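You operate a simulated robot arm through the tools that you are given. There is no shell and no other tool.

The job below is to be done with a simulated robot arm. You get a single attempt, and the scene is never put back.

TASK
Put things in order on the kit bench top. At the end: the brown wooden wedge is in the yellow tray; the green weight stands where the brown wooden wedge stood; the pink sleeve stands where the orange gap gauge stood; the orange gap gauge stands where the green weight stood; whatever was shut is shut again. Leave all else as you found it, and nothing knocked over.

The check looks at the end state, three seconds after you hand in, the way a careful person would. Anything else that was tipped, shoved, dropped, spilled or broken makes it a failure.

THE ROBOT
A 7-joint arm with a two-finger parallel gripper, fixed in place. Base frame: the origin is at the foot of the arm, x ahead of it, y to its left, z up; the work surface is at about z = 0. Lengths are in mm, angles in rad, forces in N, time in s.
With the tool pointing down near the work surface it reaches from about 240 to 620 mm from the base axis. Its first joint turns from -1.152 to 1.152 rad. Payload 2.6 kg.
The tool frame sits at the grasp point between the pads (the TCP): z along the fingers, y along the line on which they close. The tips reach 30 mm beyond it. Largest opening 94 mm; finger width 28, thickness 10; the body of the gripper, 50 by 96 mm, starts 55 mm behind the TCP.
Orientation is told as [roll, pitch, yaw] about the base's x, y, z axes, in that order, counted from this pose: with the fingers straight down and closing along the base's y, the tool's x points along the base's -x, its y along +y and its z along -z.

THE INTERFACE
- The arm moves only by the tool apply_moves. Its arguments are lists of equal length, an entry for each row: "dp": the shift along the tool's x, y, z in mm, a list of three; "turn": the turn, a rotation vector about the tool's x, y, z in rad, a list of three; "claw": the gripper command, from -1 (shut) to 1 (fully open), values between in proportion. In form: {"dp": [[tx, ty, tz], ...], "turn": [[rx, ry, rz], ...], "claw": [claw, ...]}. A call has 1 to 20 rows; each row shifts and turns the commanded pose from where the row before left it, along the tool's axes as they then stand. A row lasts 0.2 s, in which the tool goes at most 50 mm and 0.15 rad; a call with a longer step from one row to the next is refused whole, and so is a gripper value outside its range. Where a pose cannot be reached the arm comes as near as it can. A force on the tool above 40 N (or 10 N above the force at the start of the call, whichever is more), or a blocked arm, ends the call early, and 0.2 s more pass. Each finger travels about 72 mm/s and halts on what it meets, pressing with about 31 N; the grip force reading is that of the motor and also rises with nothing between the fingers. The clock runs only during rows and for 0.2 s after the last one: add rows that do not move to give the fingers time. It gives the time, the measured TCP pose, the force on the tool (base axes), the opening and the grip force at its end, in the units of the frame above (readings bear some noise), with the torque about the TCP (base axes, N m) and any sound that the robot's microphone picked up.
- Cameras (640 x 400 px; columns grow to the right, rows downward): "scene" is fixed at [18.1, 426.5, 552.5]; the picture's right is [-0.89, -0.45, 0.00], its down [-0.30, 0.60, -0.74] and it looks along [0.33, -0.66, -0.67] (base axes); focal length 298 px, centre (320, 200). "wrist" rides on the gripper at [76, 14, -102] in the tool frame; the picture's right is [-0.18, 0.98, 0.00], its down [-0.75, -0.14, -0.64] and it looks along [-0.63, -0.12, 0.77] (tool axes); focal length 243 px, centre (320, 200). There is no depth. A picture from a camera that has moved, and an enlarged one, comes with that camera's place and axes in the base frame and with its lens.
- grab_frame(camera): a new picture of that camera. It takes no simulated time.
- zoom(camera, box): a new picture of the part [left, top, right, bottom] of that camera's present view, enlarged. It takes no simulated time.
- finish_job(): hands the job in; it is judged then, once.

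Nothing tells you positions but the pictures and the camera data. Unless the task says otherwise, let go and move clear before handing in.

The tools are called after "Call:" by a JSON object that holds its "op" and its "data". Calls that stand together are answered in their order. apply_moves: Moves the arm, as the interface text tells. Its arguments: {"type":"object","properties":{"dp":{"type":"array","items":{"type":"array","items":{"type":"number"}}},"turn":{"type":"array","items":{"type":"array","items":{"type":"number"}}},"claw":{"type":"array","items":{"type":"number"}}},"required":["dp","turn","claw"]} The other tools are called the same way: grab_frame (camera) takes a picture; zoom (camera, box) takes an enlarged picture of a part of a camera's view; finish_job () hands the job in.

At the start:

```text
t: 0.0
tcp_pos: [380.5, -133.5, 260.1]
tool_rot: [-0.001, 0.001, 0.0]
wrist_force: [0.2, 0.7, -0.8]
ft_torque: [-0.02, -0.01, 0.0]
grip_width: 94.0
finger_force: 0.0
```

scene: 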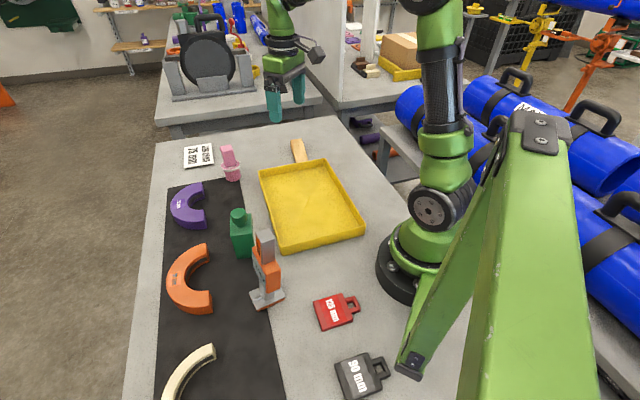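
wrist: 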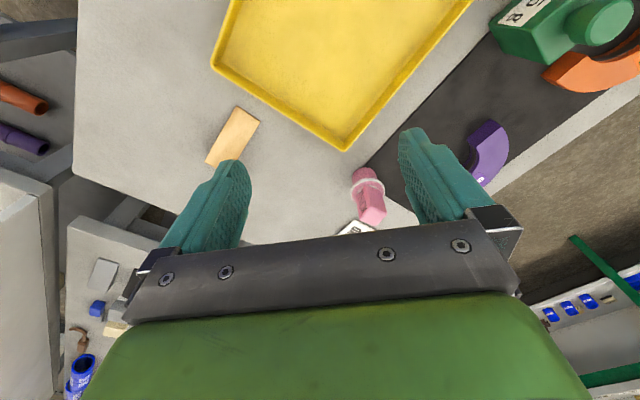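

I see a kit bench with a yellow tray, a light wooden wedge behind the tray, a pink sleeve, a green weight, and an orange/grey gauge. I will zoom in for detail before moving.

Call:
{"op": "zoom", "data": {"camera": "scene", "box": [160, 120, 400, 270]}}

Call:
{"op": "zoom", "data": {"camera": "scene", "box": [200, 190, 320, 320]}}

Call:
{"op": "zoom", "data": {"camera": "scene", "box": [170, 125, 330, 225]}}

Call:
{"op": "zoom", "data": {"camera": "wrist", "box": [180, 80, 420, 240]}}

```text
2.67 times, centred on (280, 195) of scene
camera zoom: at [18.1, 426.5, 552.5], right [-0.89, -0.45, 0.0], down [-0.3, 0.6, -0.74], along [0.33, -0.66, -0.67], focal length 794 px, centre (427, 213)
```

zoom: 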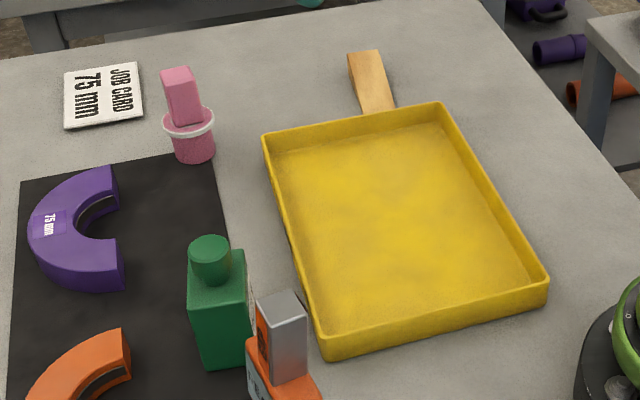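

```text
3.08 times, centred on (260, 255) of scene
camera zoom: at [18.1, 426.5, 552.5], right [-0.89, -0.45, 0.0], down [-0.3, 0.6, -0.74], along [0.33, -0.66, -0.67], focal length 917 px, centre (505, 31)
```

zoom: 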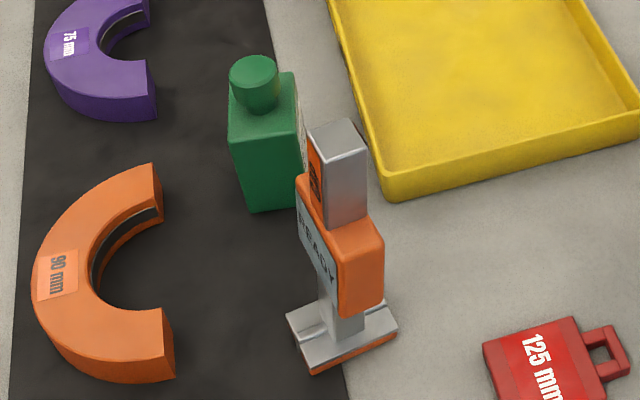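

```text
4.00 times, centred on (250, 175) of scene
camera zoom: at [18.1, 426.5, 552.5], right [-0.89, -0.45, 0.0], down [-0.3, 0.6, -0.74], along [0.33, -0.66, -0.67], focal length 1192 px, centre (600, 300)
```

zoom: 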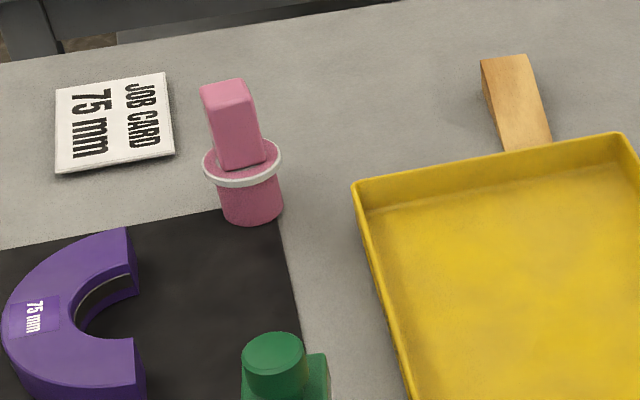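

```text
2.50 times, centred on (300, 160) of wrist
camera zoom: at [305.5, -120.0, 362.3], right [0.18, 0.98, 0.0], down [0.75, -0.14, 0.64], along [0.63, -0.12, -0.77], focal length 606 px, centre (370, 300)
```

zoom: 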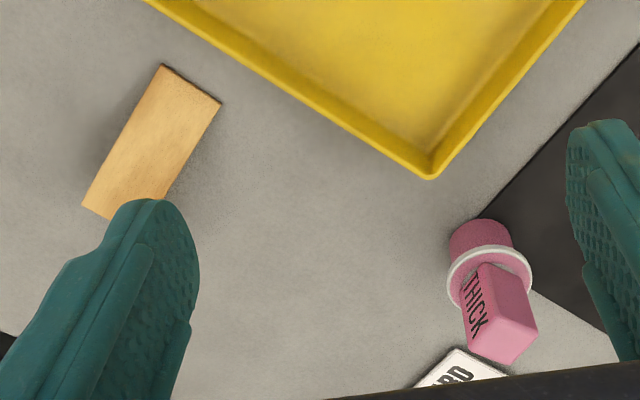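

Besides the four named items, I see C-shaped objects marked in mm and a tall orange and grey device marked "READY". I need closer views to decide which orange object is the gap gauge, so I'll turn the wrist camera toward the left half of the bench while staying high.

Call:
{"op": "apply_moves", "data": {"dp": [[0, 0, -20], [0, 0, -20], [0, 0, 0], [0, 0, 0], [0, 0, 0], [0, 0, 0], [0, 0, 0], [0, 0, 0], [0, 0, 0], [0, 0, 0], [0, 0, 0], [-33.4, 15, 0], [-33.4, 15, 0], [-33.4, 15, 0], [-33.4, 15, 0], [0, 0, 0]], "turn": [[0, 0, -0.15], [0, 0, -0.15], [0, 0, -0.15], [0, 0, -0.15], [0, 0, -0.15], [0, 0, -0.15], [0, 0, -0.15], [0, 0, -0.15], [0, 0, -0.15], [0, 0, -0.15], [0, 0, -0.0708], [0, 0, 0], [0, 0, 0], [0, 0, 0], [0, 0, 0], [0, 0, 0]], "claw": [1, 1, 1, 1, 1, 1, 1, 1, 1, 1, 1, 1, 1, 1, 1, 1]}}

Call:
{"op": "grab_frame", "data": {"camera": "wrist"}}

Call:
{"op": "grab_frame", "data": {"camera": "scene"}}

```text
t: 3.4
tcp_pos: [321.6, 1.2, 300.5]
tool_rot: [0.001, 0.001, 1.57]
wrist_force: [-0.6, -0.6, 0.2]
ft_torque: [0.03, -0.01, -0.01]
grip_width: 94.0
finger_force: 0.1
```

```text
taken
camera wrist: at [308.6, -75.6, 403.0], right [-0.98, 0.18, 0.0], down [0.14, 0.75, 0.64], along [0.12, 0.63, -0.77], focal length 243 px, centre (320, 200)
```

wrist: 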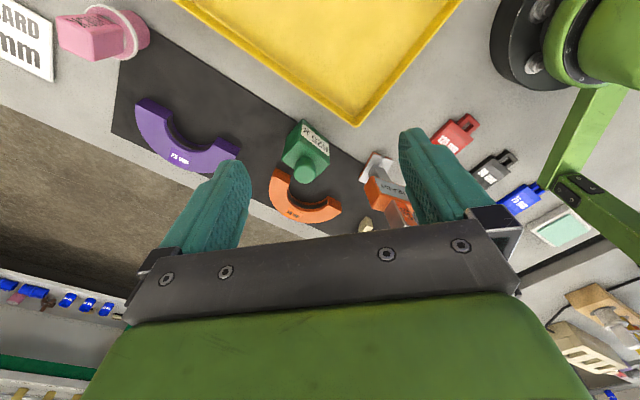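

```text
taken
```

scene: 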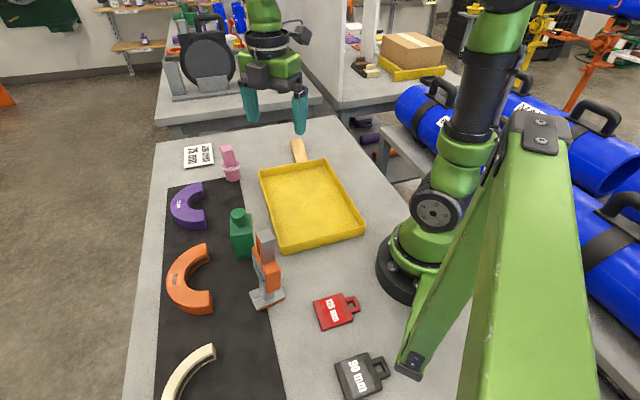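

The wrist camera now sees the left side of the bench. I'll enlarge these details.

Call:
{"op": "zoom", "data": {"camera": "wrist", "box": [250, 90, 430, 240]}}

Call:
{"op": "zoom", "data": {"camera": "wrist", "box": [0, 0, 240, 180]}}

Call:
{"op": "zoom", "data": {"camera": "wrist", "box": [400, 90, 640, 270]}}

```text
2.67 times, centred on (340, 165) of wrist
camera zoom: at [308.6, -75.6, 403.0], right [-0.98, 0.18, 0.0], down [0.14, 0.75, 0.64], along [0.12, 0.63, -0.77], focal length 647 px, centre (267, 293)
```

zoom: 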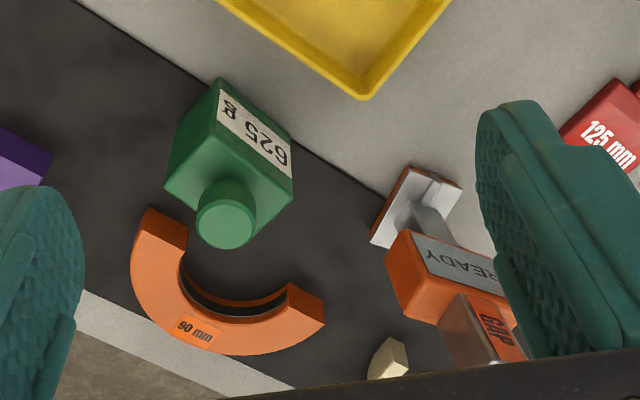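

```text
2.22 times, centred on (120, 90) of wrist
camera zoom: at [308.6, -75.6, 403.0], right [-0.98, 0.18, 0.0], down [0.14, 0.75, 0.64], along [0.12, 0.63, -0.77], focal length 539 px, centre (764, 444)
```

zoom: 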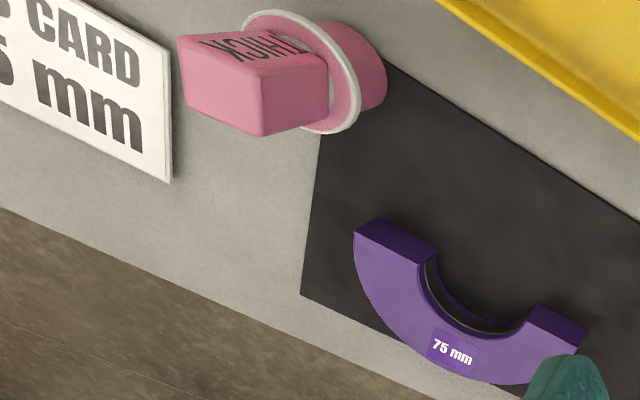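

```text
2.22 times, centred on (520, 180) of wrist
camera zoom: at [308.6, -75.6, 403.0], right [-0.98, 0.18, 0.0], down [0.14, 0.75, 0.64], along [0.12, 0.63, -0.77], focal length 539 px, centre (-124, 244)
```

zoom: 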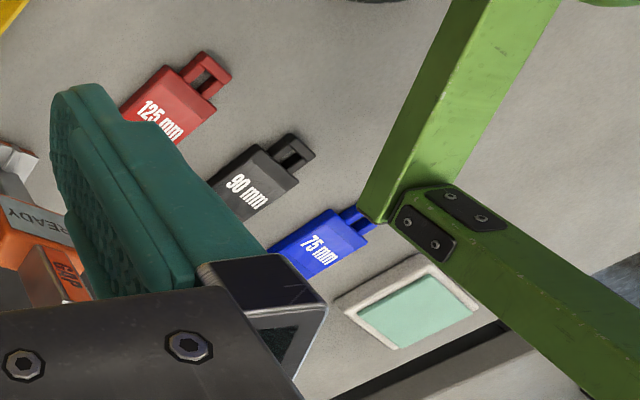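

The orange device carries a "GAP" label, so it is the orange gap gauge. The wedge lies beyond the tray's far rim, near (440, -285), so I'll go above it with the fingers aligned across its width.

Call:
{"op": "apply_moves", "data": {"dp": [[0, 0, 0], [0, 0, 0], [0, 0, 0], [0, 0, 0], [0, 0, 0], [0, 0, 0], [0, 0, 0], [0, 0, 0], [0, 0, 0], [0, 0, 0], [0, 0, 0], [0, 0, 0], [0, 0, 0], [0, 0, 0], [0, 0, 0], [0, 0, 0], [0, 0, 0]], "turn": [[0, 0, 0.15], [0, 0, 0.15], [0, 0, 0.15], [0, 0, 0.15], [0, 0, 0.15], [0, 0, 0.15], [0, 0, 0.15], [0, 0, 0.15], [0, 0, 0.15], [0, 0, 0.15], [0, 0, 0.15], [0, 0, 0.15], [0, 0, 0.15], [0, 0, 0.15], [0, 0, 0.15], [0, 0, 0.15], [0, 0, 0.02]], "claw": [1, 1, 1, 1, 1, 1, 1, 1, 1, 1, 1, 1, 1, 1, 1, 1, 1]}}

Call:
{"op": "apply_moves", "data": {"dp": [[-41.9, -14.3, 0], [-41.9, -14.3, 14.3], [-41.9, -14.3, 14.3], [-41.9, -14.3, 14.3], [-41.9, -14.3, 14.3], [-41.9, -14.3, 14.3], [-41.9, -14.3, 14.3], [0, 0, 14.3], [0, 0, 0]], "turn": [[0, 0, 0], [0, 0, 0], [0, 0, 0], [0, 0, 0], [0, 0, 0], [0, 0, 0], [0, 0, 0], [0, 0, 0], [0, 0, 0]], "claw": [1, 1, 1, 1, 1, 1, 1, 1, 1]}}

Call:
{"op": "grab_frame", "data": {"camera": "wrist"}}

Call:
{"op": "grab_frame", "data": {"camera": "scene"}}

```text
t: 7.0
tcp_pos: [320.3, 0.2, 300.1]
tool_rot: [-0.001, 0.001, -0.852]
wrist_force: [0.5, -1.3, 0.0]
ft_torque: [-0.01, 0.01, -0.03]
grip_width: 93.9
finger_force: 0.0
```

```text
t: 9.0
tcp_pos: [438.0, -287.1, 198.8]
tool_rot: [0.0, 0.0, -0.849]
wrist_force: [0.8, -0.9, -0.6]
ft_torque: [-0.01, 0.0, -0.01]
grip_width: 93.9
finger_force: 0.2
```

```text
taken
camera wrist: at [399.7, -220.7, 301.6], right [0.86, 0.51, 0.0], down [0.39, -0.66, 0.64], along [0.33, -0.55, -0.77], focal length 243 px, centre (320, 200)
```

wrist: 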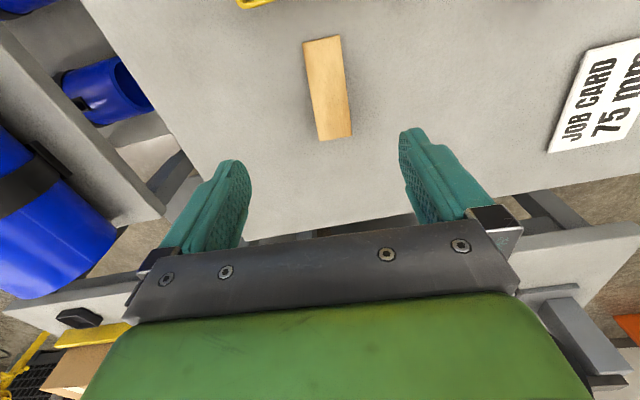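

```text
taken
```

scene: 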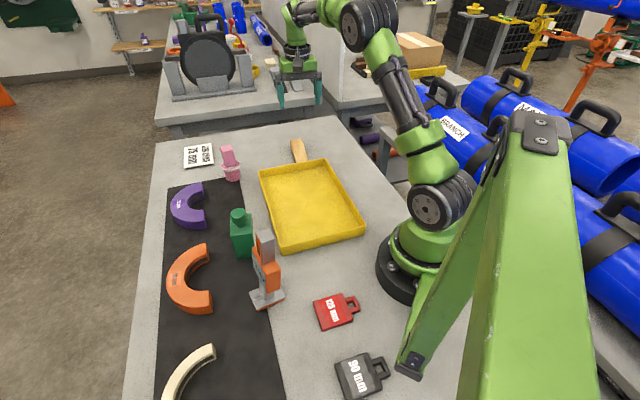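

Call:
{"op": "zoom", "data": {"camera": "wrist", "box": [240, 20, 400, 160]}}

```text
2.86 times, centred on (320, 90) of wrist
camera zoom: at [399.7, -220.7, 301.6], right [0.86, 0.51, 0.0], down [0.39, -0.66, 0.64], along [0.33, -0.55, -0.77], focal length 693 px, centre (320, 514)
```

zoom: 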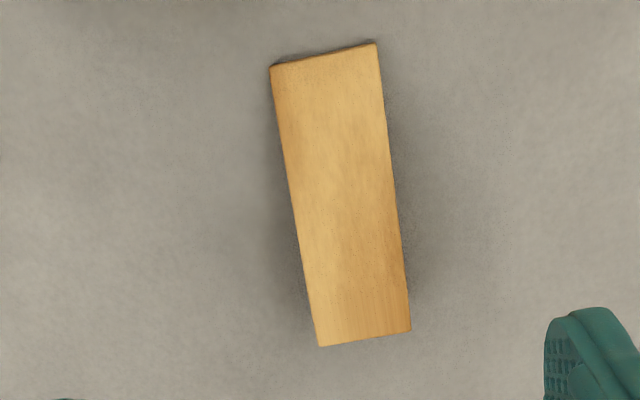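

The wedge is about 95 x 38 mm. Its thin end faces the tray and its thick end is roughly 36 mm tall, with the centre near (448, -284), and it lines up with the tool. I'll move over its centre of mass and go down partway.

Call:
{"op": "apply_moves", "data": {"dp": [[-18, 9.2, 0], [0, 0, 35], [0, 0, 35], [0, 0, 30], [0, 0, 0]], "turn": [[0, 0, 0], [0, 0, 0], [0, 0, 0], [0, 0, 0], [0, 0, 0]], "claw": [1, 1, 1, 1, 1]}}

Call:
{"op": "grab_frame", "data": {"camera": "wrist"}}

```text
t: 10.2
tcp_pos: [455.7, -295.3, 98.2]
tool_rot: [-0.001, 0.0, -0.847]
wrist_force: [0.2, 0.4, 0.2]
ft_torque: [0.0, -0.03, 0.0]
grip_width: 93.6
finger_force: 0.2
```

```text
taken
camera wrist: at [417.5, -228.5, 200.6], right [0.86, 0.51, 0.0], down [0.39, -0.66, 0.64], along [0.33, -0.55, -0.77], focal length 243 px, centre (320, 200)
```

wrist: 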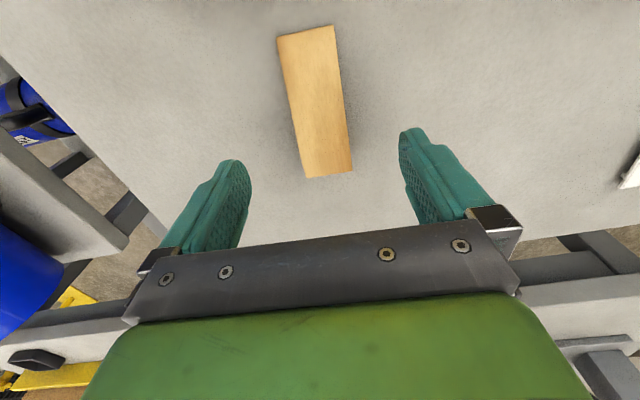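

The wedge is centred between the fingers, with its centre at about (447, -285). I'll go straight down and grip it.

Call:
{"op": "apply_moves", "data": {"dp": [[0, 0, 25], [0, 0, 25], [0, 0, 14], [0, 0, 0], [0, 0, 0], [0, 0, 0], [0, 0, 0], [0, 0, 0], [0, 0, 0]], "turn": [[0, 0, 0], [0, 0, 0], [0, 0, 0], [0, 0, 0], [0, 0, 0], [0, 0, 0], [0, 0, 0], [0, 0, 0], [0, 0, 0]], "claw": [1, 1, 1, 1, -0.4, -1, -1, -1, -1]}}

Call:
{"op": "grab_frame", "data": {"camera": "wrist"}}

```text
t: 12.2
tcp_pos: [458.3, -294.7, 35.1]
tool_rot: [0.001, -0.002, -0.848]
wrist_force: [0.7, 0.0, 1.6]
ft_torque: [0.05, 0.0, 0.01]
grip_width: 38.7
finger_force: 31.0
```

```text
taken
camera wrist: at [419.9, -227.6, 137.7], right [0.86, 0.51, 0.0], down [0.39, -0.66, 0.64], along [0.33, -0.55, -0.77], focal length 243 px, centre (320, 200)
```

wrist: 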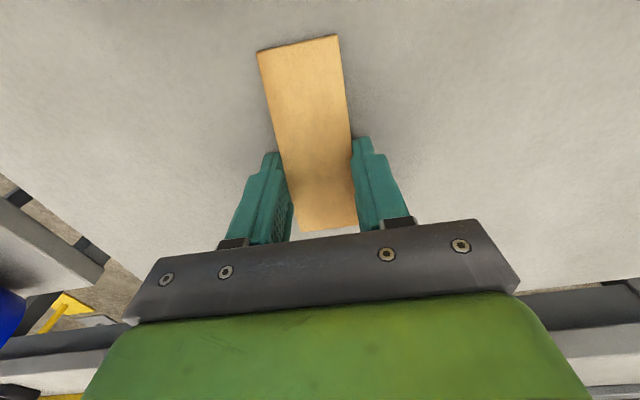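

The wedge is held (38.7 mm). I'll lift it and carry it over the middle of the tray.

Call:
{"op": "apply_moves", "data": {"dp": [[0, 0, -15], [0, 0, -35], [0, 0, -45], [0, 0, -20], [37.25, 5.6, 0], [37.25, 5.6, 0], [37.25, 5.6, 0], [37.25, 5.6, 0], [37.25, 5.6, 0], [37.25, 5.6, 0], [0, 0, 0], [0, 0, 0]], "turn": [[0, 0, 0], [0, 0, 0], [0, 0, 0], [0, 0, 0], [0, 0, 0], [0, 0, 0], [0, 0, 0], [0, 0, 0], [0, 0, 0], [0, 0, 0], [0, 0, 0], [0, 0, 0]], "claw": [-1, -1, -1, -1, -1, -1, -1, -1, -1, -1, -1, -1]}}

Call:
{"op": "grab_frame", "data": {"camera": "wrist"}}

Call:
{"op": "grab_frame", "data": {"camera": "scene"}}

```text
t: 14.8
tcp_pos: [334.6, -103.4, 148.9]
tool_rot: [0.001, 0.0, -0.849]
wrist_force: [0.4, 0.2, -0.3]
ft_torque: [0.0, -0.02, -0.01]
grip_width: 38.9
finger_force: 30.8
```

```text
taken
camera wrist: at [296.3, -36.1, 251.3], right [0.86, 0.51, 0.0], down [0.39, -0.66, 0.64], along [0.33, -0.55, -0.77], focal length 243 px, centre (320, 200)
```

wrist: 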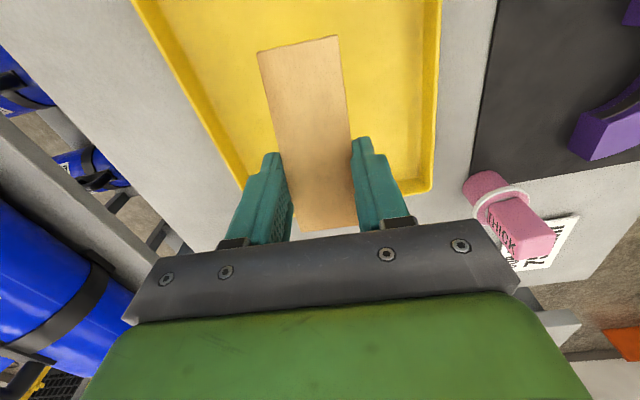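

```text
taken
```

scene: 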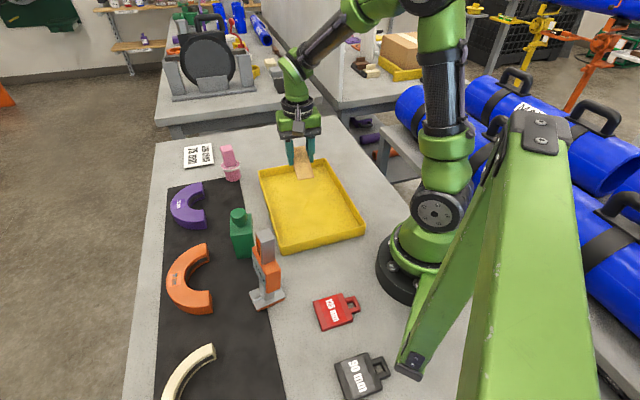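

The tray is empty below and the wedge is well inside its rim. I'll lower it most of the way and then feel for the floor.

Call:
{"op": "apply_moves", "data": {"dp": [[0, 0, 36], [0, 0, 36], [0, 0, 25], [0, 0, 8], [0, 0, 0], [0, 0, 0]], "turn": [[0, 0, 0], [0, 0, 0], [0, 0, 0], [0, 0, 0], [0, 0, 0], [0, 0, 0]], "claw": [-1, -1, -1, -1, -1, -1]}}

Call:
{"op": "apply_moves", "data": {"dp": [[0, 0, 1.5], [0, 0, 0]], "turn": [[0, 0, 0], [0, 0, 0]], "claw": [-1, -1]}}

Call:
{"op": "apply_moves", "data": {"dp": [[0, 0, 1], [0, 0, 0]], "turn": [[0, 0, 0], [0, 0, 0]], "claw": [-1, -1]}}

```text
t: 16.2
tcp_pos: [335.4, -103.3, 45.5]
tool_rot: [0.0, -0.001, -0.849]
wrist_force: [-0.6, -0.8, 0.7]
ft_torque: [-0.02, -0.03, -0.04]
grip_width: 39.0
finger_force: 31.0
```

```text
t: 16.8
tcp_pos: [336.2, -103.6, 45.1]
tool_rot: [0.0, 0.0, -0.848]
wrist_force: [-0.8, 0.3, -1.1]
ft_torque: [0.03, 0.02, 0.02]
grip_width: 38.9
finger_force: 30.9
```

```text
t: 17.4
tcp_pos: [337.6, -103.2, 43.5]
tool_rot: [0.001, 0.0, -0.847]
wrist_force: [0.5, 1.2, -1.2]
ft_torque: [-0.02, -0.01, -0.02]
grip_width: 38.9
finger_force: 30.7
```

There is no contact yet, with the wedge bottom at about 7 mm. I'll keep lowering in small steps.

Call:
{"op": "apply_moves", "data": {"dp": [[0, 0, 1.5], [0, 0, 0]], "turn": [[0, 0, 0], [0, 0, 0]], "claw": [-1, -1]}}

Call:
{"op": "apply_moves", "data": {"dp": [[0, 0, 1], [0, 0, 0]], "turn": [[0, 0, 0], [0, 0, 0]], "claw": [-1, -1]}}

Call:
{"op": "apply_moves", "data": {"dp": [[0, 0, 1], [0, 0, 0]], "turn": [[0, 0, 0], [0, 0, 0]], "claw": [-1, -1]}}

```text
t: 18.0
tcp_pos: [335.8, -104.5, 42.3]
tool_rot: [0.0, 0.0, -0.848]
wrist_force: [0.9, 0.3, -1.2]
ft_torque: [0.01, 0.01, -0.02]
grip_width: 39.0
finger_force: 30.9
```

```text
t: 18.6
tcp_pos: [336.7, -104.3, 41.8]
tool_rot: [-0.001, 0.0, -0.848]
wrist_force: [-0.7, -0.2, 0.0]
ft_torque: [0.01, -0.02, 0.0]
grip_width: 38.9
finger_force: 30.4
```

```text
t: 19.2
tcp_pos: [335.5, -104.0, 41.5]
tool_rot: [0.003, -0.003, -0.851]
wrist_force: [-3.5, 2.2, 19.6]
ft_torque: [0.21, 0.28, -0.01]
grip_width: 38.6
finger_force: 31.1
```

The wedge touched the tray floor (19.6 N). I'll ease off slightly, open the fingers and rise straight up.

Call:
{"op": "apply_moves", "data": {"dp": [[0, 0, -0.5], [0, 0, 0], [0, 0, 0], [0, 0, 0], [0, 0, 0], [0, 0, -10], [0, 0, -30], [0, 0, -45], [0, 0, -45], [0, 0, 0]], "turn": [[0, 0, 0], [0, 0, 0], [0, 0, 0], [0, 0, 0], [0, 0, 0], [0, 0, 0], [0, 0, 0], [0, 0, 0], [0, 0, 0], [0, 0, 0]], "claw": [-1, -0.1, 0.3, 0.8, 0.8, 0.8, 0.8, 0.8, 1, 1]}}

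Call:
{"op": "grab_frame", "data": {"camera": "wrist"}}

Call:
{"op": "zoom", "data": {"camera": "scene", "box": [160, 120, 400, 270]}}

```text
t: 21.4
tcp_pos: [336.2, -104.1, 171.2]
tool_rot: [0.0, 0.0, -0.849]
wrist_force: [0.4, 0.2, 0.5]
ft_torque: [0.03, -0.01, 0.02]
grip_width: 93.9
finger_force: 0.1
```

```text
taken
camera wrist: at [297.7, -37.2, 274.3], right [0.86, 0.51, 0.0], down [0.39, -0.66, 0.64], along [0.33, -0.55, -0.77], focal length 243 px, centre (320, 200)
```

wrist: 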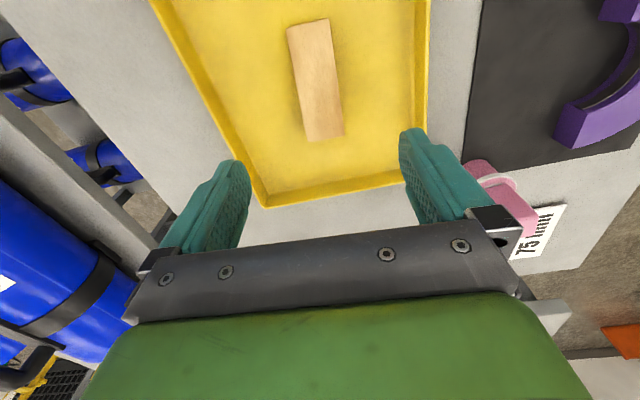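

```text
2.67 times, centred on (280, 195) of scene
camera zoom: at [18.1, 426.5, 552.5], right [-0.89, -0.45, 0.0], down [-0.3, 0.6, -0.74], along [0.33, -0.66, -0.67], focal length 794 px, centre (427, 213)
```

zoom: 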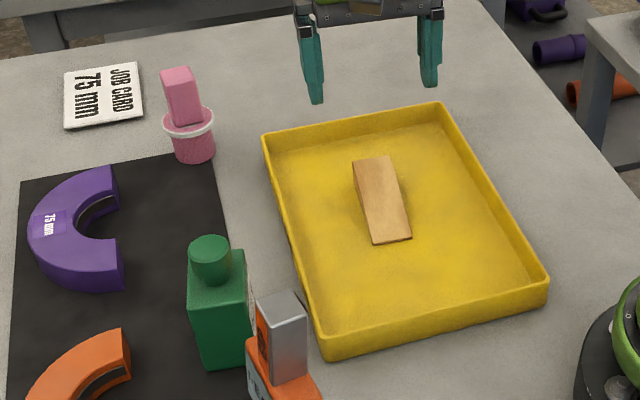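

The wedge is in the tray, lying flat. Next is the green weight near (364, 124). I'll rise, turn the tool to match the mat's direction and look at it from above.

Call:
{"op": "apply_moves", "data": {"dp": [[0, 0, -10], [0, 0, -10], [0, 0, -10], [0, 0, -10], [0, 0, -10], [0, 0, -10], [0, 0, -10], [0, 0, -10], [0, 0, -10], [0, 0, -5], [0, 0, 0], [-29.6, 24.3, 0], [-29.6, 24.3, 0], [-29.6, 24.3, 0], [-29.6, 24.3, 0], [-29.6, 24.3, 0], [-29.6, 24.3, 0], [0, 0, 0], [0, 0, 0]], "turn": [[0, 0, -0.1463], [0, 0, -0.1463], [0, 0, -0.1463], [0, 0, -0.1463], [0, 0, -0.1463], [0, 0, -0.1463], [0, 0, -0.1463], [0, 0, -0.1463], [0, 0, -0.1463], [0, 0, -0.1463], [0, 0, -0.1463], [0, 0, 0], [0, 0, 0], [0, 0, 0], [0, 0, 0], [0, 0, 0], [0, 0, 0], [0, 0, 0], [0, 0, 0]], "claw": [1, 1, 1, 1, 1, 1, 1, 1, 1, 1, 1, 1, 1, 1, 1, 1, 1, 1, 1]}}

Call:
{"op": "grab_frame", "data": {"camera": "wrist"}}

Call:
{"op": "grab_frame", "data": {"camera": "scene"}}

```text
t: 25.4
tcp_pos: [363.2, 123.6, 268.5]
tool_rot: [0.0, 0.0, 0.76]
wrist_force: [-0.7, 0.4, 1.3]
ft_torque: [-0.02, 0.01, -0.01]
grip_width: 94.3
finger_force: 0.0
```

```text
taken
camera wrist: at [299.8, 82.8, 370.0], right [-0.54, 0.84, 0.0], down [0.64, 0.42, 0.64], along [0.54, 0.35, -0.77], focal length 243 px, centre (320, 200)
```

wrist: 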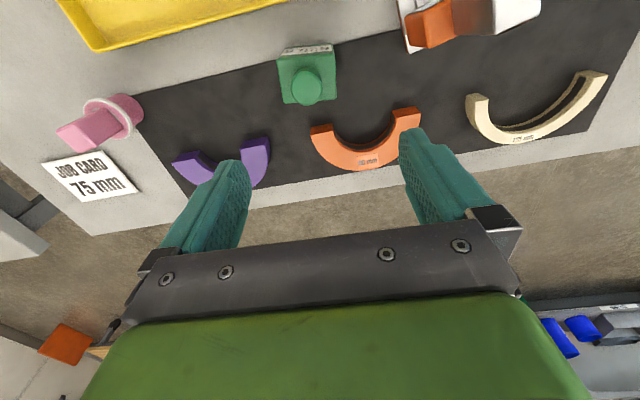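

```text
taken
```

scene: 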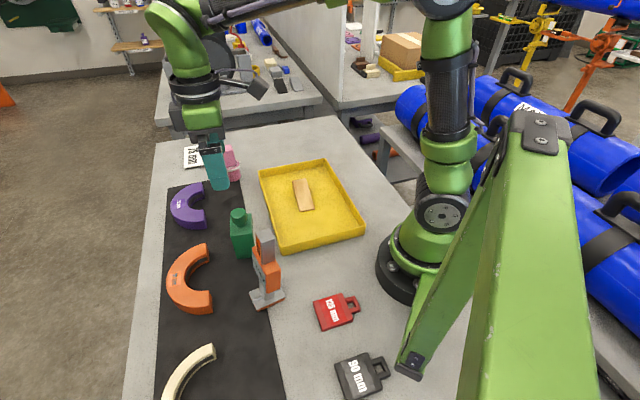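

Call:
{"op": "zoom", "data": {"camera": "wrist", "box": [230, 20, 390, 120]}}

Call:
{"op": "zoom", "data": {"camera": "wrist", "box": [380, 0, 560, 110]}}

```text
4.00 times, centred on (310, 70) of wrist
camera zoom: at [299.8, 82.8, 370.0], right [-0.54, 0.84, 0.0], down [0.64, 0.42, 0.64], along [0.54, 0.35, -0.77], focal length 970 px, centre (360, 720)
```

zoom: 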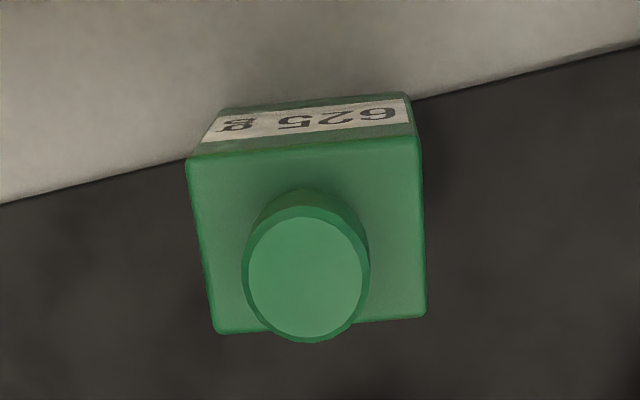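

```text
3.56 times, centred on (470, 55) of wrist
camera zoom: at [299.8, 82.8, 370.0], right [-0.54, 0.84, 0.0], down [0.64, 0.42, 0.64], along [0.54, 0.35, -0.77], focal length 863 px, centre (-213, 716)
```

zoom: 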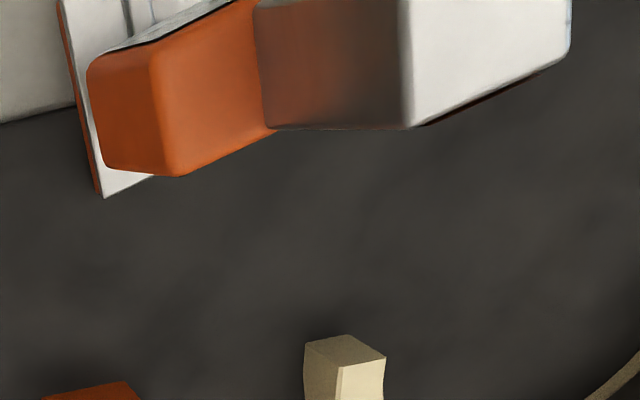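

The weight is a box about 57 x 42 mm and 96 mm tall, with a knob up to about 128 mm, centred near (360, 107) and turned slightly from the tool. I'll align with it, go lower and check.

Call:
{"op": "apply_moves", "data": {"dp": [[0, 0, 0], [12.4, -11.5, 20], [0, 0, 40], [0, 0, 40], [0, 0, 0]], "turn": [[0, 0, 0.1], [0, 0, 0], [0, 0, 0], [0, 0, 0], [0, 0, 0]], "claw": [1, 1, 1, 1, 1]}}

Call:
{"op": "grab_frame", "data": {"camera": "wrist"}}

Call:
{"op": "zoom", "data": {"camera": "scene", "box": [160, 130, 320, 320]}}

```text
t: 26.6
tcp_pos: [360.8, 105.5, 166.0]
tool_rot: [-0.001, 0.0, 0.66]
wrist_force: [-0.6, 0.7, 0.1]
ft_torque: [0.02, -0.03, -0.03]
grip_width: 93.9
finger_force: 0.0
```

```text
taken
camera wrist: at [293.5, 70.2, 268.6], right [-0.46, 0.89, 0.0], down [0.68, 0.35, 0.64], along [0.57, 0.29, -0.77], focal length 243 px, centre (320, 200)
```

wrist: 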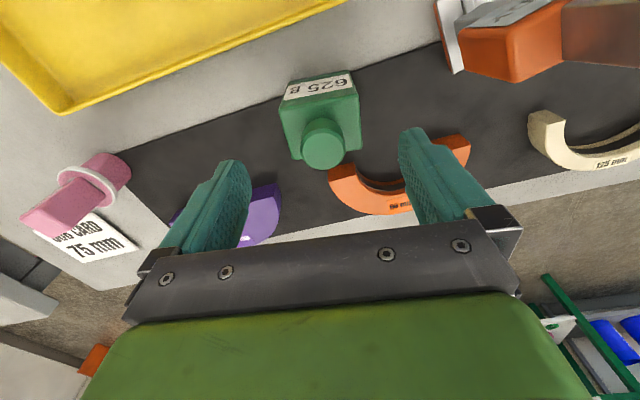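

```text
2.11 times, centred on (240, 225) of scene
camera zoom: at [18.1, 426.5, 552.5], right [-0.89, -0.45, 0.0], down [-0.3, 0.6, -0.74], along [0.33, -0.66, -0.67], focal length 627 px, centre (488, 147)
```

zoom: 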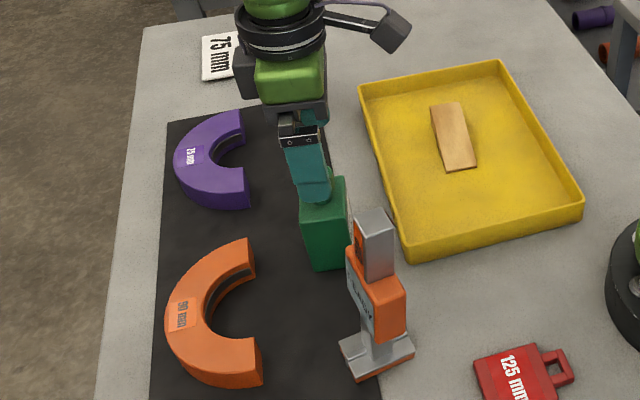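

Call:
{"op": "zoom", "data": {"camera": "wrist", "box": [240, 50, 400, 190]}}

Call:
{"op": "zoom", "data": {"camera": "wrist", "box": [400, 0, 640, 120]}}

```text
2.86 times, centred on (320, 120) of wrist
camera zoom: at [293.5, 70.2, 268.6], right [-0.46, 0.89, 0.0], down [0.68, 0.35, 0.64], along [0.57, 0.29, -0.77], focal length 693 px, centre (320, 429)
```

zoom: 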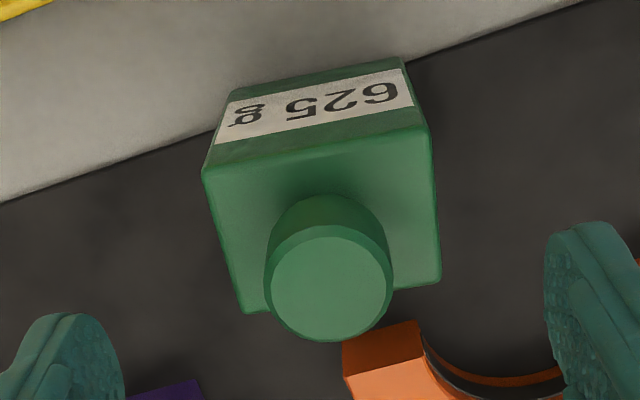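

```text
2.67 times, centred on (520, 60) of wrist
camera zoom: at [293.5, 70.2, 268.6], right [-0.46, 0.89, 0.0], down [0.68, 0.35, 0.64], along [0.57, 0.29, -0.77], focal length 647 px, centre (-213, 573)
```

zoom: 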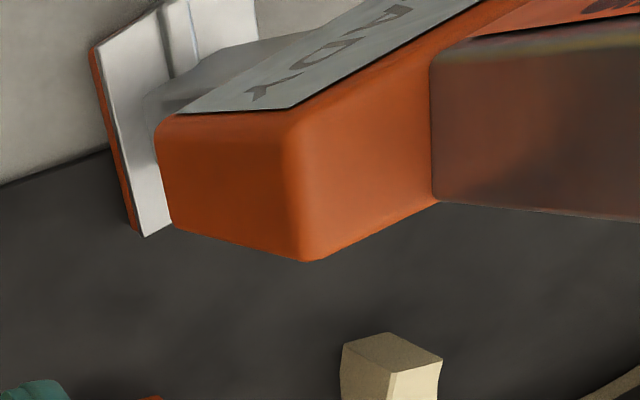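

The weight is centred and square to the fingers, with its base centre at about (359, 107). I'll go down to grip the box body below the knob.

Call:
{"op": "apply_moves", "data": {"dp": [[1, 2.6, 0], [0, 0, 30], [0, 0, 30], [0, 0, 22], [0, 0, 0], [0, 0, 0], [0, 0, 0], [0, 0, 0], [0, 0, 0]], "turn": [[0, 0, 0], [0, 0, 0], [0, 0, 0], [0, 0, 0], [0, 0, 0], [0, 0, 0], [0, 0, 0], [0, 0, 0], [0, 0, 0]], "claw": [1, 1, 1, 1, 1, 0, -1, -1, -1]}}

Call:
{"op": "grab_frame", "data": {"camera": "wrist"}}

Call:
{"op": "grab_frame", "data": {"camera": "scene"}}

```text
t: 28.6
tcp_pos: [358.8, 107.8, 82.7]
tool_rot: [0.0, 0.0, 0.658]
wrist_force: [3.5, -2.6, 0.4]
ft_torque: [-0.06, -0.23, -0.15]
grip_width: 66.2
finger_force: 31.3
```

```text
taken
camera wrist: at [291.1, 72.4, 185.7], right [-0.46, 0.89, 0.0], down [0.68, 0.35, 0.64], along [0.57, 0.29, -0.77], focal length 243 px, centre (320, 200)
```

wrist: 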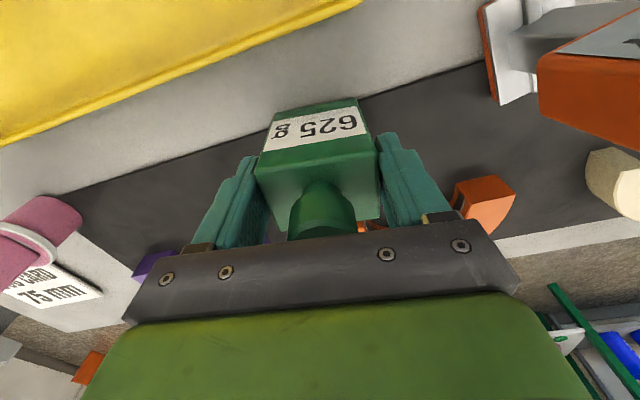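

```text
taken
```

scene: 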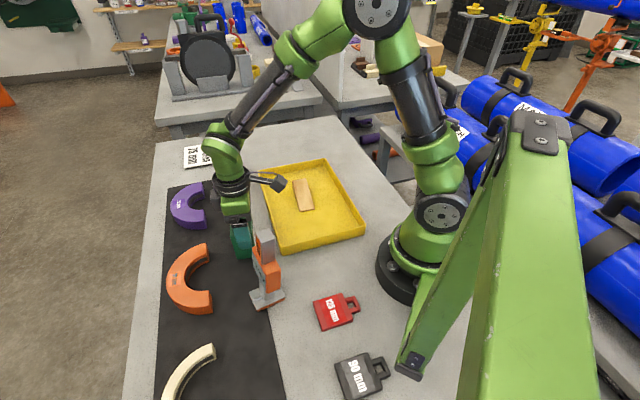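

The fingers stopped at 66 mm, wider than I expected. I'll look closely before lifting.

Call:
{"op": "zoom", "data": {"camera": "wrist", "box": [180, 80, 480, 260]}}

Call:
{"op": "zoom", "data": {"camera": "scene", "box": [190, 160, 300, 280]}}

```text
2.13 times, centred on (330, 170) of wrist
camera zoom: at [291.1, 72.4, 185.7], right [-0.46, 0.89, 0.0], down [0.68, 0.35, 0.64], along [0.57, 0.29, -0.77], focal length 518 px, centre (299, 264)
```

zoom: 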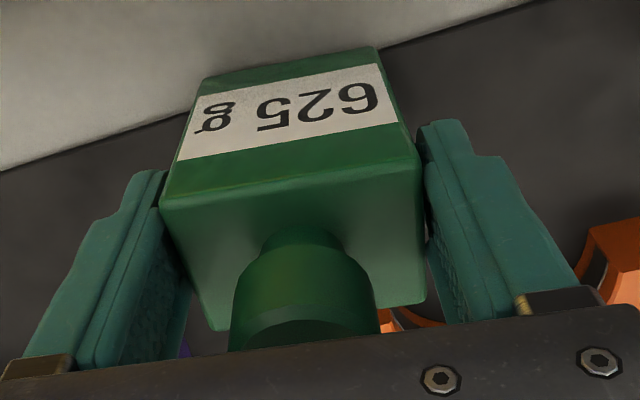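

```text
3.33 times, centred on (245, 220) of scene
camera zoom: at [18.1, 426.5, 552.5], right [-0.89, -0.45, 0.0], down [-0.3, 0.6, -0.74], along [0.33, -0.66, -0.67], focal length 993 px, centre (570, 133)
```

zoom: 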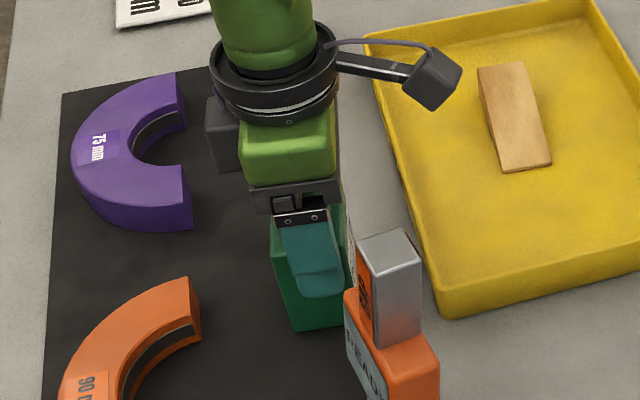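

The weight is about 56 mm wide in the images but the reading is 66 mm. I'll let the fingers settle longer and read again.

Call:
{"op": "apply_moves", "data": {"dp": [[0, 0, 0], [0, 0, 0], [0, 0, 0]], "turn": [[0, 0, 0], [0, 0, 0], [0, 0, 0]], "claw": [-1, -1, -1]}}

Call:
{"op": "zoom", "data": {"camera": "wrist", "box": [180, 80, 480, 260]}}

```text
t: 29.4
tcp_pos: [357.8, 108.0, 84.4]
tool_rot: [-0.001, -0.002, 0.661]
wrist_force: [3.5, -2.7, -0.9]
ft_torque: [-0.01, -0.25, -0.09]
grip_width: 66.4
finger_force: 31.2
```

```text
2.13 times, centred on (330, 170) of wrist
camera zoom: at [291.1, 72.5, 185.7], right [-0.46, 0.89, 0.0], down [0.68, 0.35, 0.64], along [0.57, 0.29, -0.77], focal length 518 px, centre (299, 264)
```

zoom: 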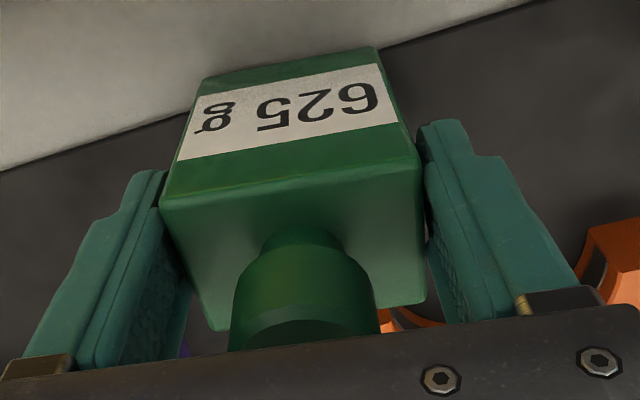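

The reading is stable at 66 mm. I'll test the grip with a tiny lift and watch the force.

Call:
{"op": "apply_moves", "data": {"dp": [[0, 0, -3], [0, 0, 0]], "turn": [[0, 0, 0], [0, 0, 0]], "claw": [-1, -1]}}

Call:
{"op": "zoom", "data": {"camera": "wrist", "box": [180, 80, 480, 260]}}

Call:
{"op": "zoom", "data": {"camera": "scene", "box": [190, 160, 300, 280]}}

```text
t: 30.0
tcp_pos: [358.6, 109.2, 85.2]
tool_rot: [0.001, 0.001, 0.659]
wrist_force: [0.0, -0.5, -6.8]
ft_torque: [-0.06, 0.04, -0.03]
grip_width: 66.2
finger_force: 31.2
```

```text
2.13 times, centred on (330, 170) of wrist
camera zoom: at [290.5, 72.8, 188.3], right [-0.46, 0.89, 0.0], down [0.68, 0.35, 0.64], along [0.57, 0.29, -0.77], focal length 518 px, centre (299, 264)
```

zoom: 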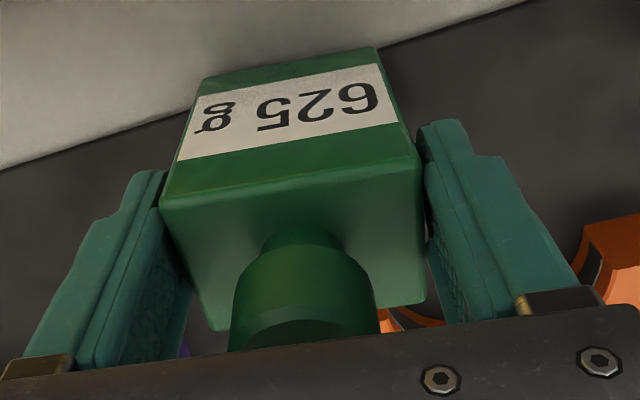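

```text
3.33 times, centred on (245, 220) of scene
camera zoom: at [18.1, 426.5, 552.5], right [-0.89, -0.45, 0.0], down [-0.3, 0.6, -0.74], along [0.33, -0.66, -0.67], focal length 993 px, centre (570, 133)
```

zoom: 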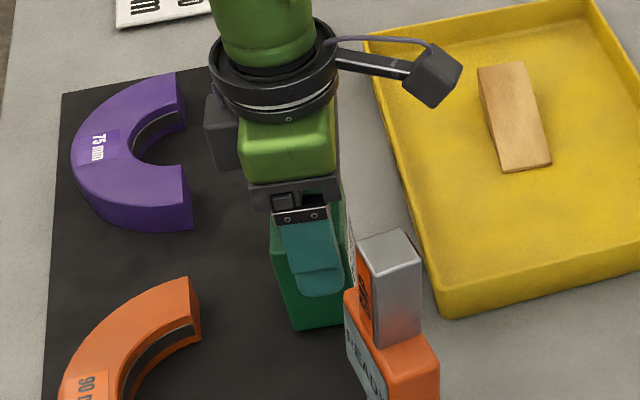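

The weight is lifting with the tool (-6.8 N matches 625 g), so the grip is good. I'll lift it clear and carry it to the old wedge spot at (447, -285).

Call:
{"op": "apply_moves", "data": {"dp": [[0, 0, -25], [0, 0, -40], [0, 0, -40], [14.28, -30.4, 0], [14.28, -30.4, 0], [14.28, -30.4, 0], [14.28, -30.4, 0], [14.28, -30.4, 0], [14.28, -30.4, 0], [14.28, -30.4, 0], [14.28, -30.4, 0], [14.28, -30.4, 0], [14.28, -30.4, 0], [14.28, -30.4, 0], [14.28, -30.4, 0], [0, 0, 0], [0, 0, 0]], "turn": [[0, 0, 0], [0, 0, 0], [0, 0, 0], [0, 0, 0], [0, 0, 0], [0, 0, 0], [0, 0, 0], [0, 0, 0], [0, 0, 0], [0, 0, 0], [0, 0, 0], [0, 0, 0], [0, 0, 0], [0, 0, 0], [0, 0, 0], [0, 0, 0], [0, 0, 0]], "claw": [-1, -1, -1, -1, -1, -1, -1, -1, -1, -1, -1, -1, -1, -1, -1, -1, -1]}}

Call:
{"op": "grab_frame", "data": {"camera": "wrist"}}

Call:
{"op": "grab_frame", "data": {"camera": "scene"}}

```text
t: 33.6
tcp_pos: [448.9, -285.7, 190.5]
tool_rot: [0.0, 0.001, 0.66]
wrist_force: [-0.7, -0.5, -6.2]
ft_torque: [0.01, 0.02, 0.01]
grip_width: 66.4
finger_force: 30.9
```

```text
taken
camera wrist: at [380.7, -321.4, 293.4], right [-0.46, 0.89, 0.0], down [0.68, 0.35, 0.64], along [0.57, 0.29, -0.77], focal length 243 px, centre (320, 200)
```

wrist: 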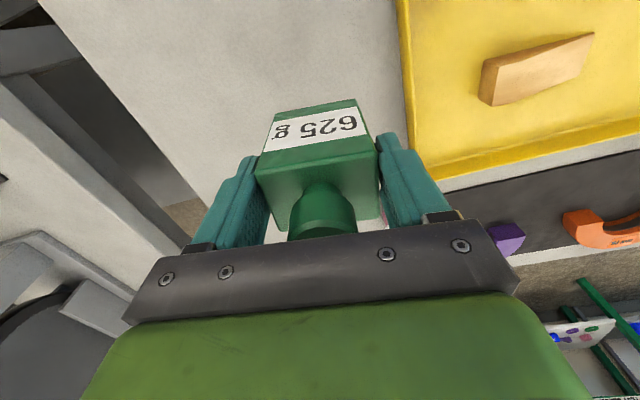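

```text
taken
```

scene: 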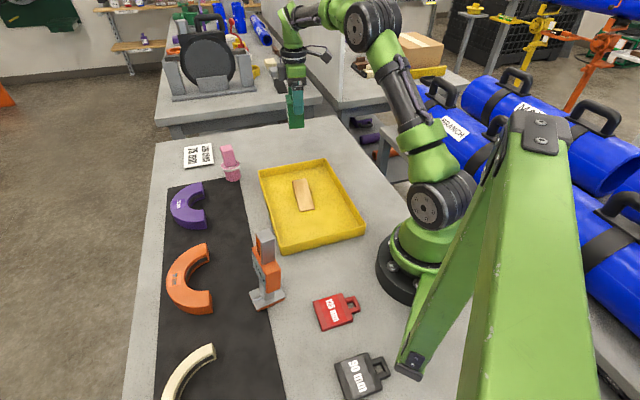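

I'm above the wedge spot. I'll make a small correction, go down to about 6 mm above the bench, then feel for contact.

Call:
{"op": "apply_moves", "data": {"dp": [[1.1, 1.9, 0], [0, 0, 35], [0, 0, 35], [0, 0, 22], [0, 0, 10], [0, 0, 0], [0, 0, 0]], "turn": [[0, 0, 0], [0, 0, 0], [0, 0, 0], [0, 0, 0], [0, 0, 0], [0, 0, 0], [0, 0, 0]], "claw": [-1, -1, -1, -1, -1, -1, -1]}}

Call:
{"op": "apply_moves", "data": {"dp": [[0, 0, 1.5], [0, 0, 0]], "turn": [[0, 0, 0], [0, 0, 0]], "claw": [-1, -1]}}

Call:
{"op": "apply_moves", "data": {"dp": [[0, 0, 1.5], [0, 0, 0]], "turn": [[0, 0, 0], [0, 0, 0]], "claw": [-1, -1]}}

Call:
{"op": "grab_frame", "data": {"camera": "scene"}}

```text
t: 35.2
tcp_pos: [445.1, -286.9, 90.2]
tool_rot: [0.0, -0.002, 0.659]
wrist_force: [-0.8, -0.6, -6.9]
ft_torque: [-0.01, 0.02, 0.06]
grip_width: 66.5
finger_force: 31.0
```

```text
t: 35.8
tcp_pos: [443.7, -285.6, 88.1]
tool_rot: [-0.001, 0.0, 0.661]
wrist_force: [0.8, -0.7, -6.0]
ft_torque: [-0.02, 0.02, -0.01]
grip_width: 66.4
finger_force: 31.2
```

```text
t: 36.4
tcp_pos: [443.4, -285.6, 86.1]
tool_rot: [-0.001, 0.0, 0.659]
wrist_force: [-0.4, -0.5, -5.4]
ft_torque: [0.0, 0.04, 0.01]
grip_width: 66.4
finger_force: 31.6
```

```text
taken
```

scene: 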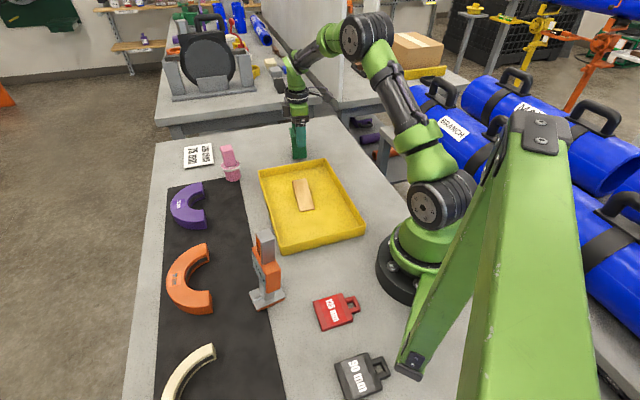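

Call:
{"op": "apply_moves", "data": {"dp": [[0, 0, 1.5], [0, 0, 0]], "turn": [[0, 0, 0], [0, 0, 0]], "claw": [-1, -1]}}

Call:
{"op": "apply_moves", "data": {"dp": [[0, 0, 1], [0, 0, 0]], "turn": [[0, 0, 0], [0, 0, 0]], "claw": [-1, -1]}}

Call:
{"op": "zoom", "data": {"camera": "wrist", "box": [180, 80, 480, 260]}}

```text
t: 37.0
tcp_pos: [442.9, -285.8, 83.5]
tool_rot: [0.0, 0.002, 0.659]
wrist_force: [0.3, -0.2, -5.8]
ft_torque: [-0.03, 0.0, 0.03]
grip_width: 66.2
finger_force: 30.6
```

```text
t: 37.6
tcp_pos: [445.1, -284.8, 82.8]
tool_rot: [0.001, 0.0, 0.66]
wrist_force: [-1.6, -0.3, -6.2]
ft_torque: [-0.05, 0.0, -0.01]
grip_width: 66.5
finger_force: 31.0
```

```text
2.13 times, centred on (330, 170) of wrist
camera zoom: at [377.2, -320.4, 185.7], right [-0.46, 0.89, 0.0], down [0.68, 0.35, 0.64], along [0.57, 0.29, -0.77], focal length 518 px, centre (299, 264)
```

zoom: 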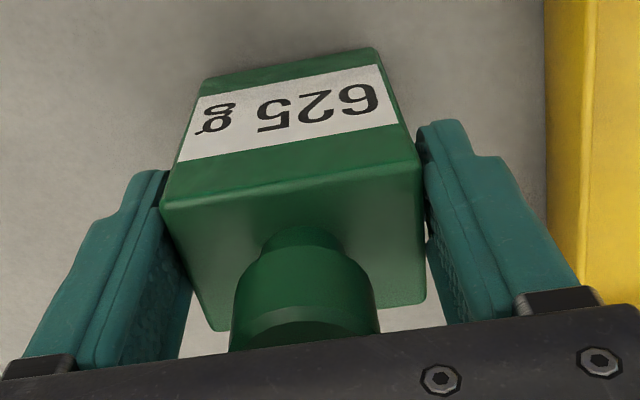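

Call:
{"op": "apply_moves", "data": {"dp": [[0, 0, 1], [0, 0, 0]], "turn": [[0, 0, 0], [0, 0, 0]], "claw": [-1, -1]}}

Call:
{"op": "apply_moves", "data": {"dp": [[0, 0, 1], [0, 0, 0]], "turn": [[0, 0, 0], [0, 0, 0]], "claw": [-1, -1]}}

```text
t: 38.2
tcp_pos: [444.9, -285.3, 82.8]
tool_rot: [0.0, 0.001, 0.659]
wrist_force: [0.4, 0.7, -6.4]
ft_torque: [-0.03, 0.03, -0.02]
grip_width: 66.4
finger_force: 30.5
```

```text
t: 38.8
tcp_pos: [444.8, -285.4, 81.1]
tool_rot: [0.0, 0.001, 0.659]
wrist_force: [0.6, 0.6, -5.1]
ft_torque: [0.0, 0.03, 0.01]
grip_width: 66.4
finger_force: 30.6
```

Call:
{"op": "apply_moves", "data": {"dp": [[0, 0, 0.8], [0, 0, 0]], "turn": [[0, 0, 0], [0, 0, 0]], "claw": [-1, -1]}}

Call:
{"op": "apply_moves", "data": {"dp": [[0, 0, 0.8], [0, 0, 0]], "turn": [[0, 0, 0], [0, 0, 0]], "claw": [-1, -1]}}

```text
t: 39.4
tcp_pos: [445.1, -283.7, 81.1]
tool_rot: [-0.001, -0.001, 0.659]
wrist_force: [0.1, 0.5, -5.7]
ft_torque: [-0.02, 0.02, 0.03]
grip_width: 66.4
finger_force: 30.6
```

```text
t: 40.0
tcp_pos: [446.3, -284.0, 80.5]
tool_rot: [-0.002, -0.001, 0.659]
wrist_force: [0.9, 0.3, -5.3]
ft_torque: [-0.07, 0.02, 0.0]
grip_width: 66.3
finger_force: 31.0
```

Call:
{"op": "apply_moves", "data": {"dp": [[0, 0, 0.8], [0, 0, 0]], "turn": [[0, 0, 0], [0, 0, 0]], "claw": [-1, -1]}}

Call:
{"op": "apply_moves", "data": {"dp": [[0, 0, 0.8], [0, 0, 0]], "turn": [[0, 0, 0], [0, 0, 0]], "claw": [-1, -1]}}

Call:
{"op": "zoom", "data": {"camera": "scene", "box": [260, 90, 360, 180]}}

```text
t: 40.6
tcp_pos: [445.4, -285.2, 79.7]
tool_rot: [0.0, 0.0, 0.661]
wrist_force: [-0.2, 0.3, -4.3]
ft_torque: [0.07, 0.02, 0.0]
grip_width: 66.3
finger_force: 30.9
```

```text
t: 41.2
tcp_pos: [444.9, -282.6, 79.2]
tool_rot: [0.0, -0.002, 0.659]
wrist_force: [-1.7, 2.7, 3.6]
ft_torque: [0.55, 0.19, 0.11]
grip_width: 66.2
finger_force: 30.8
```

```text
4.44 times, centred on (310, 135) of scene
camera zoom: at [18.1, 426.5, 552.5], right [-0.89, -0.45, 0.0], down [-0.3, 0.6, -0.74], along [0.33, -0.66, -0.67], focal length 1324 px, centre (364, 489)
```

zoom: 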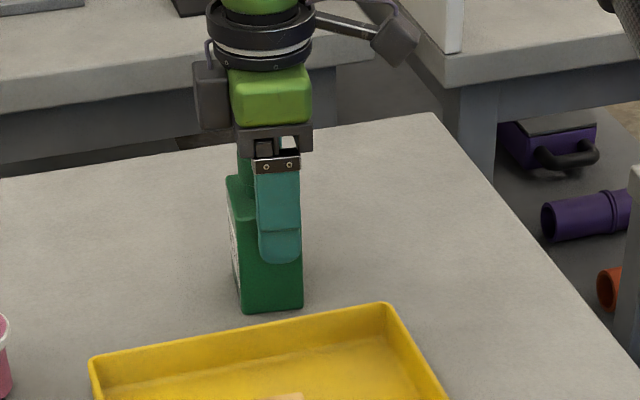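

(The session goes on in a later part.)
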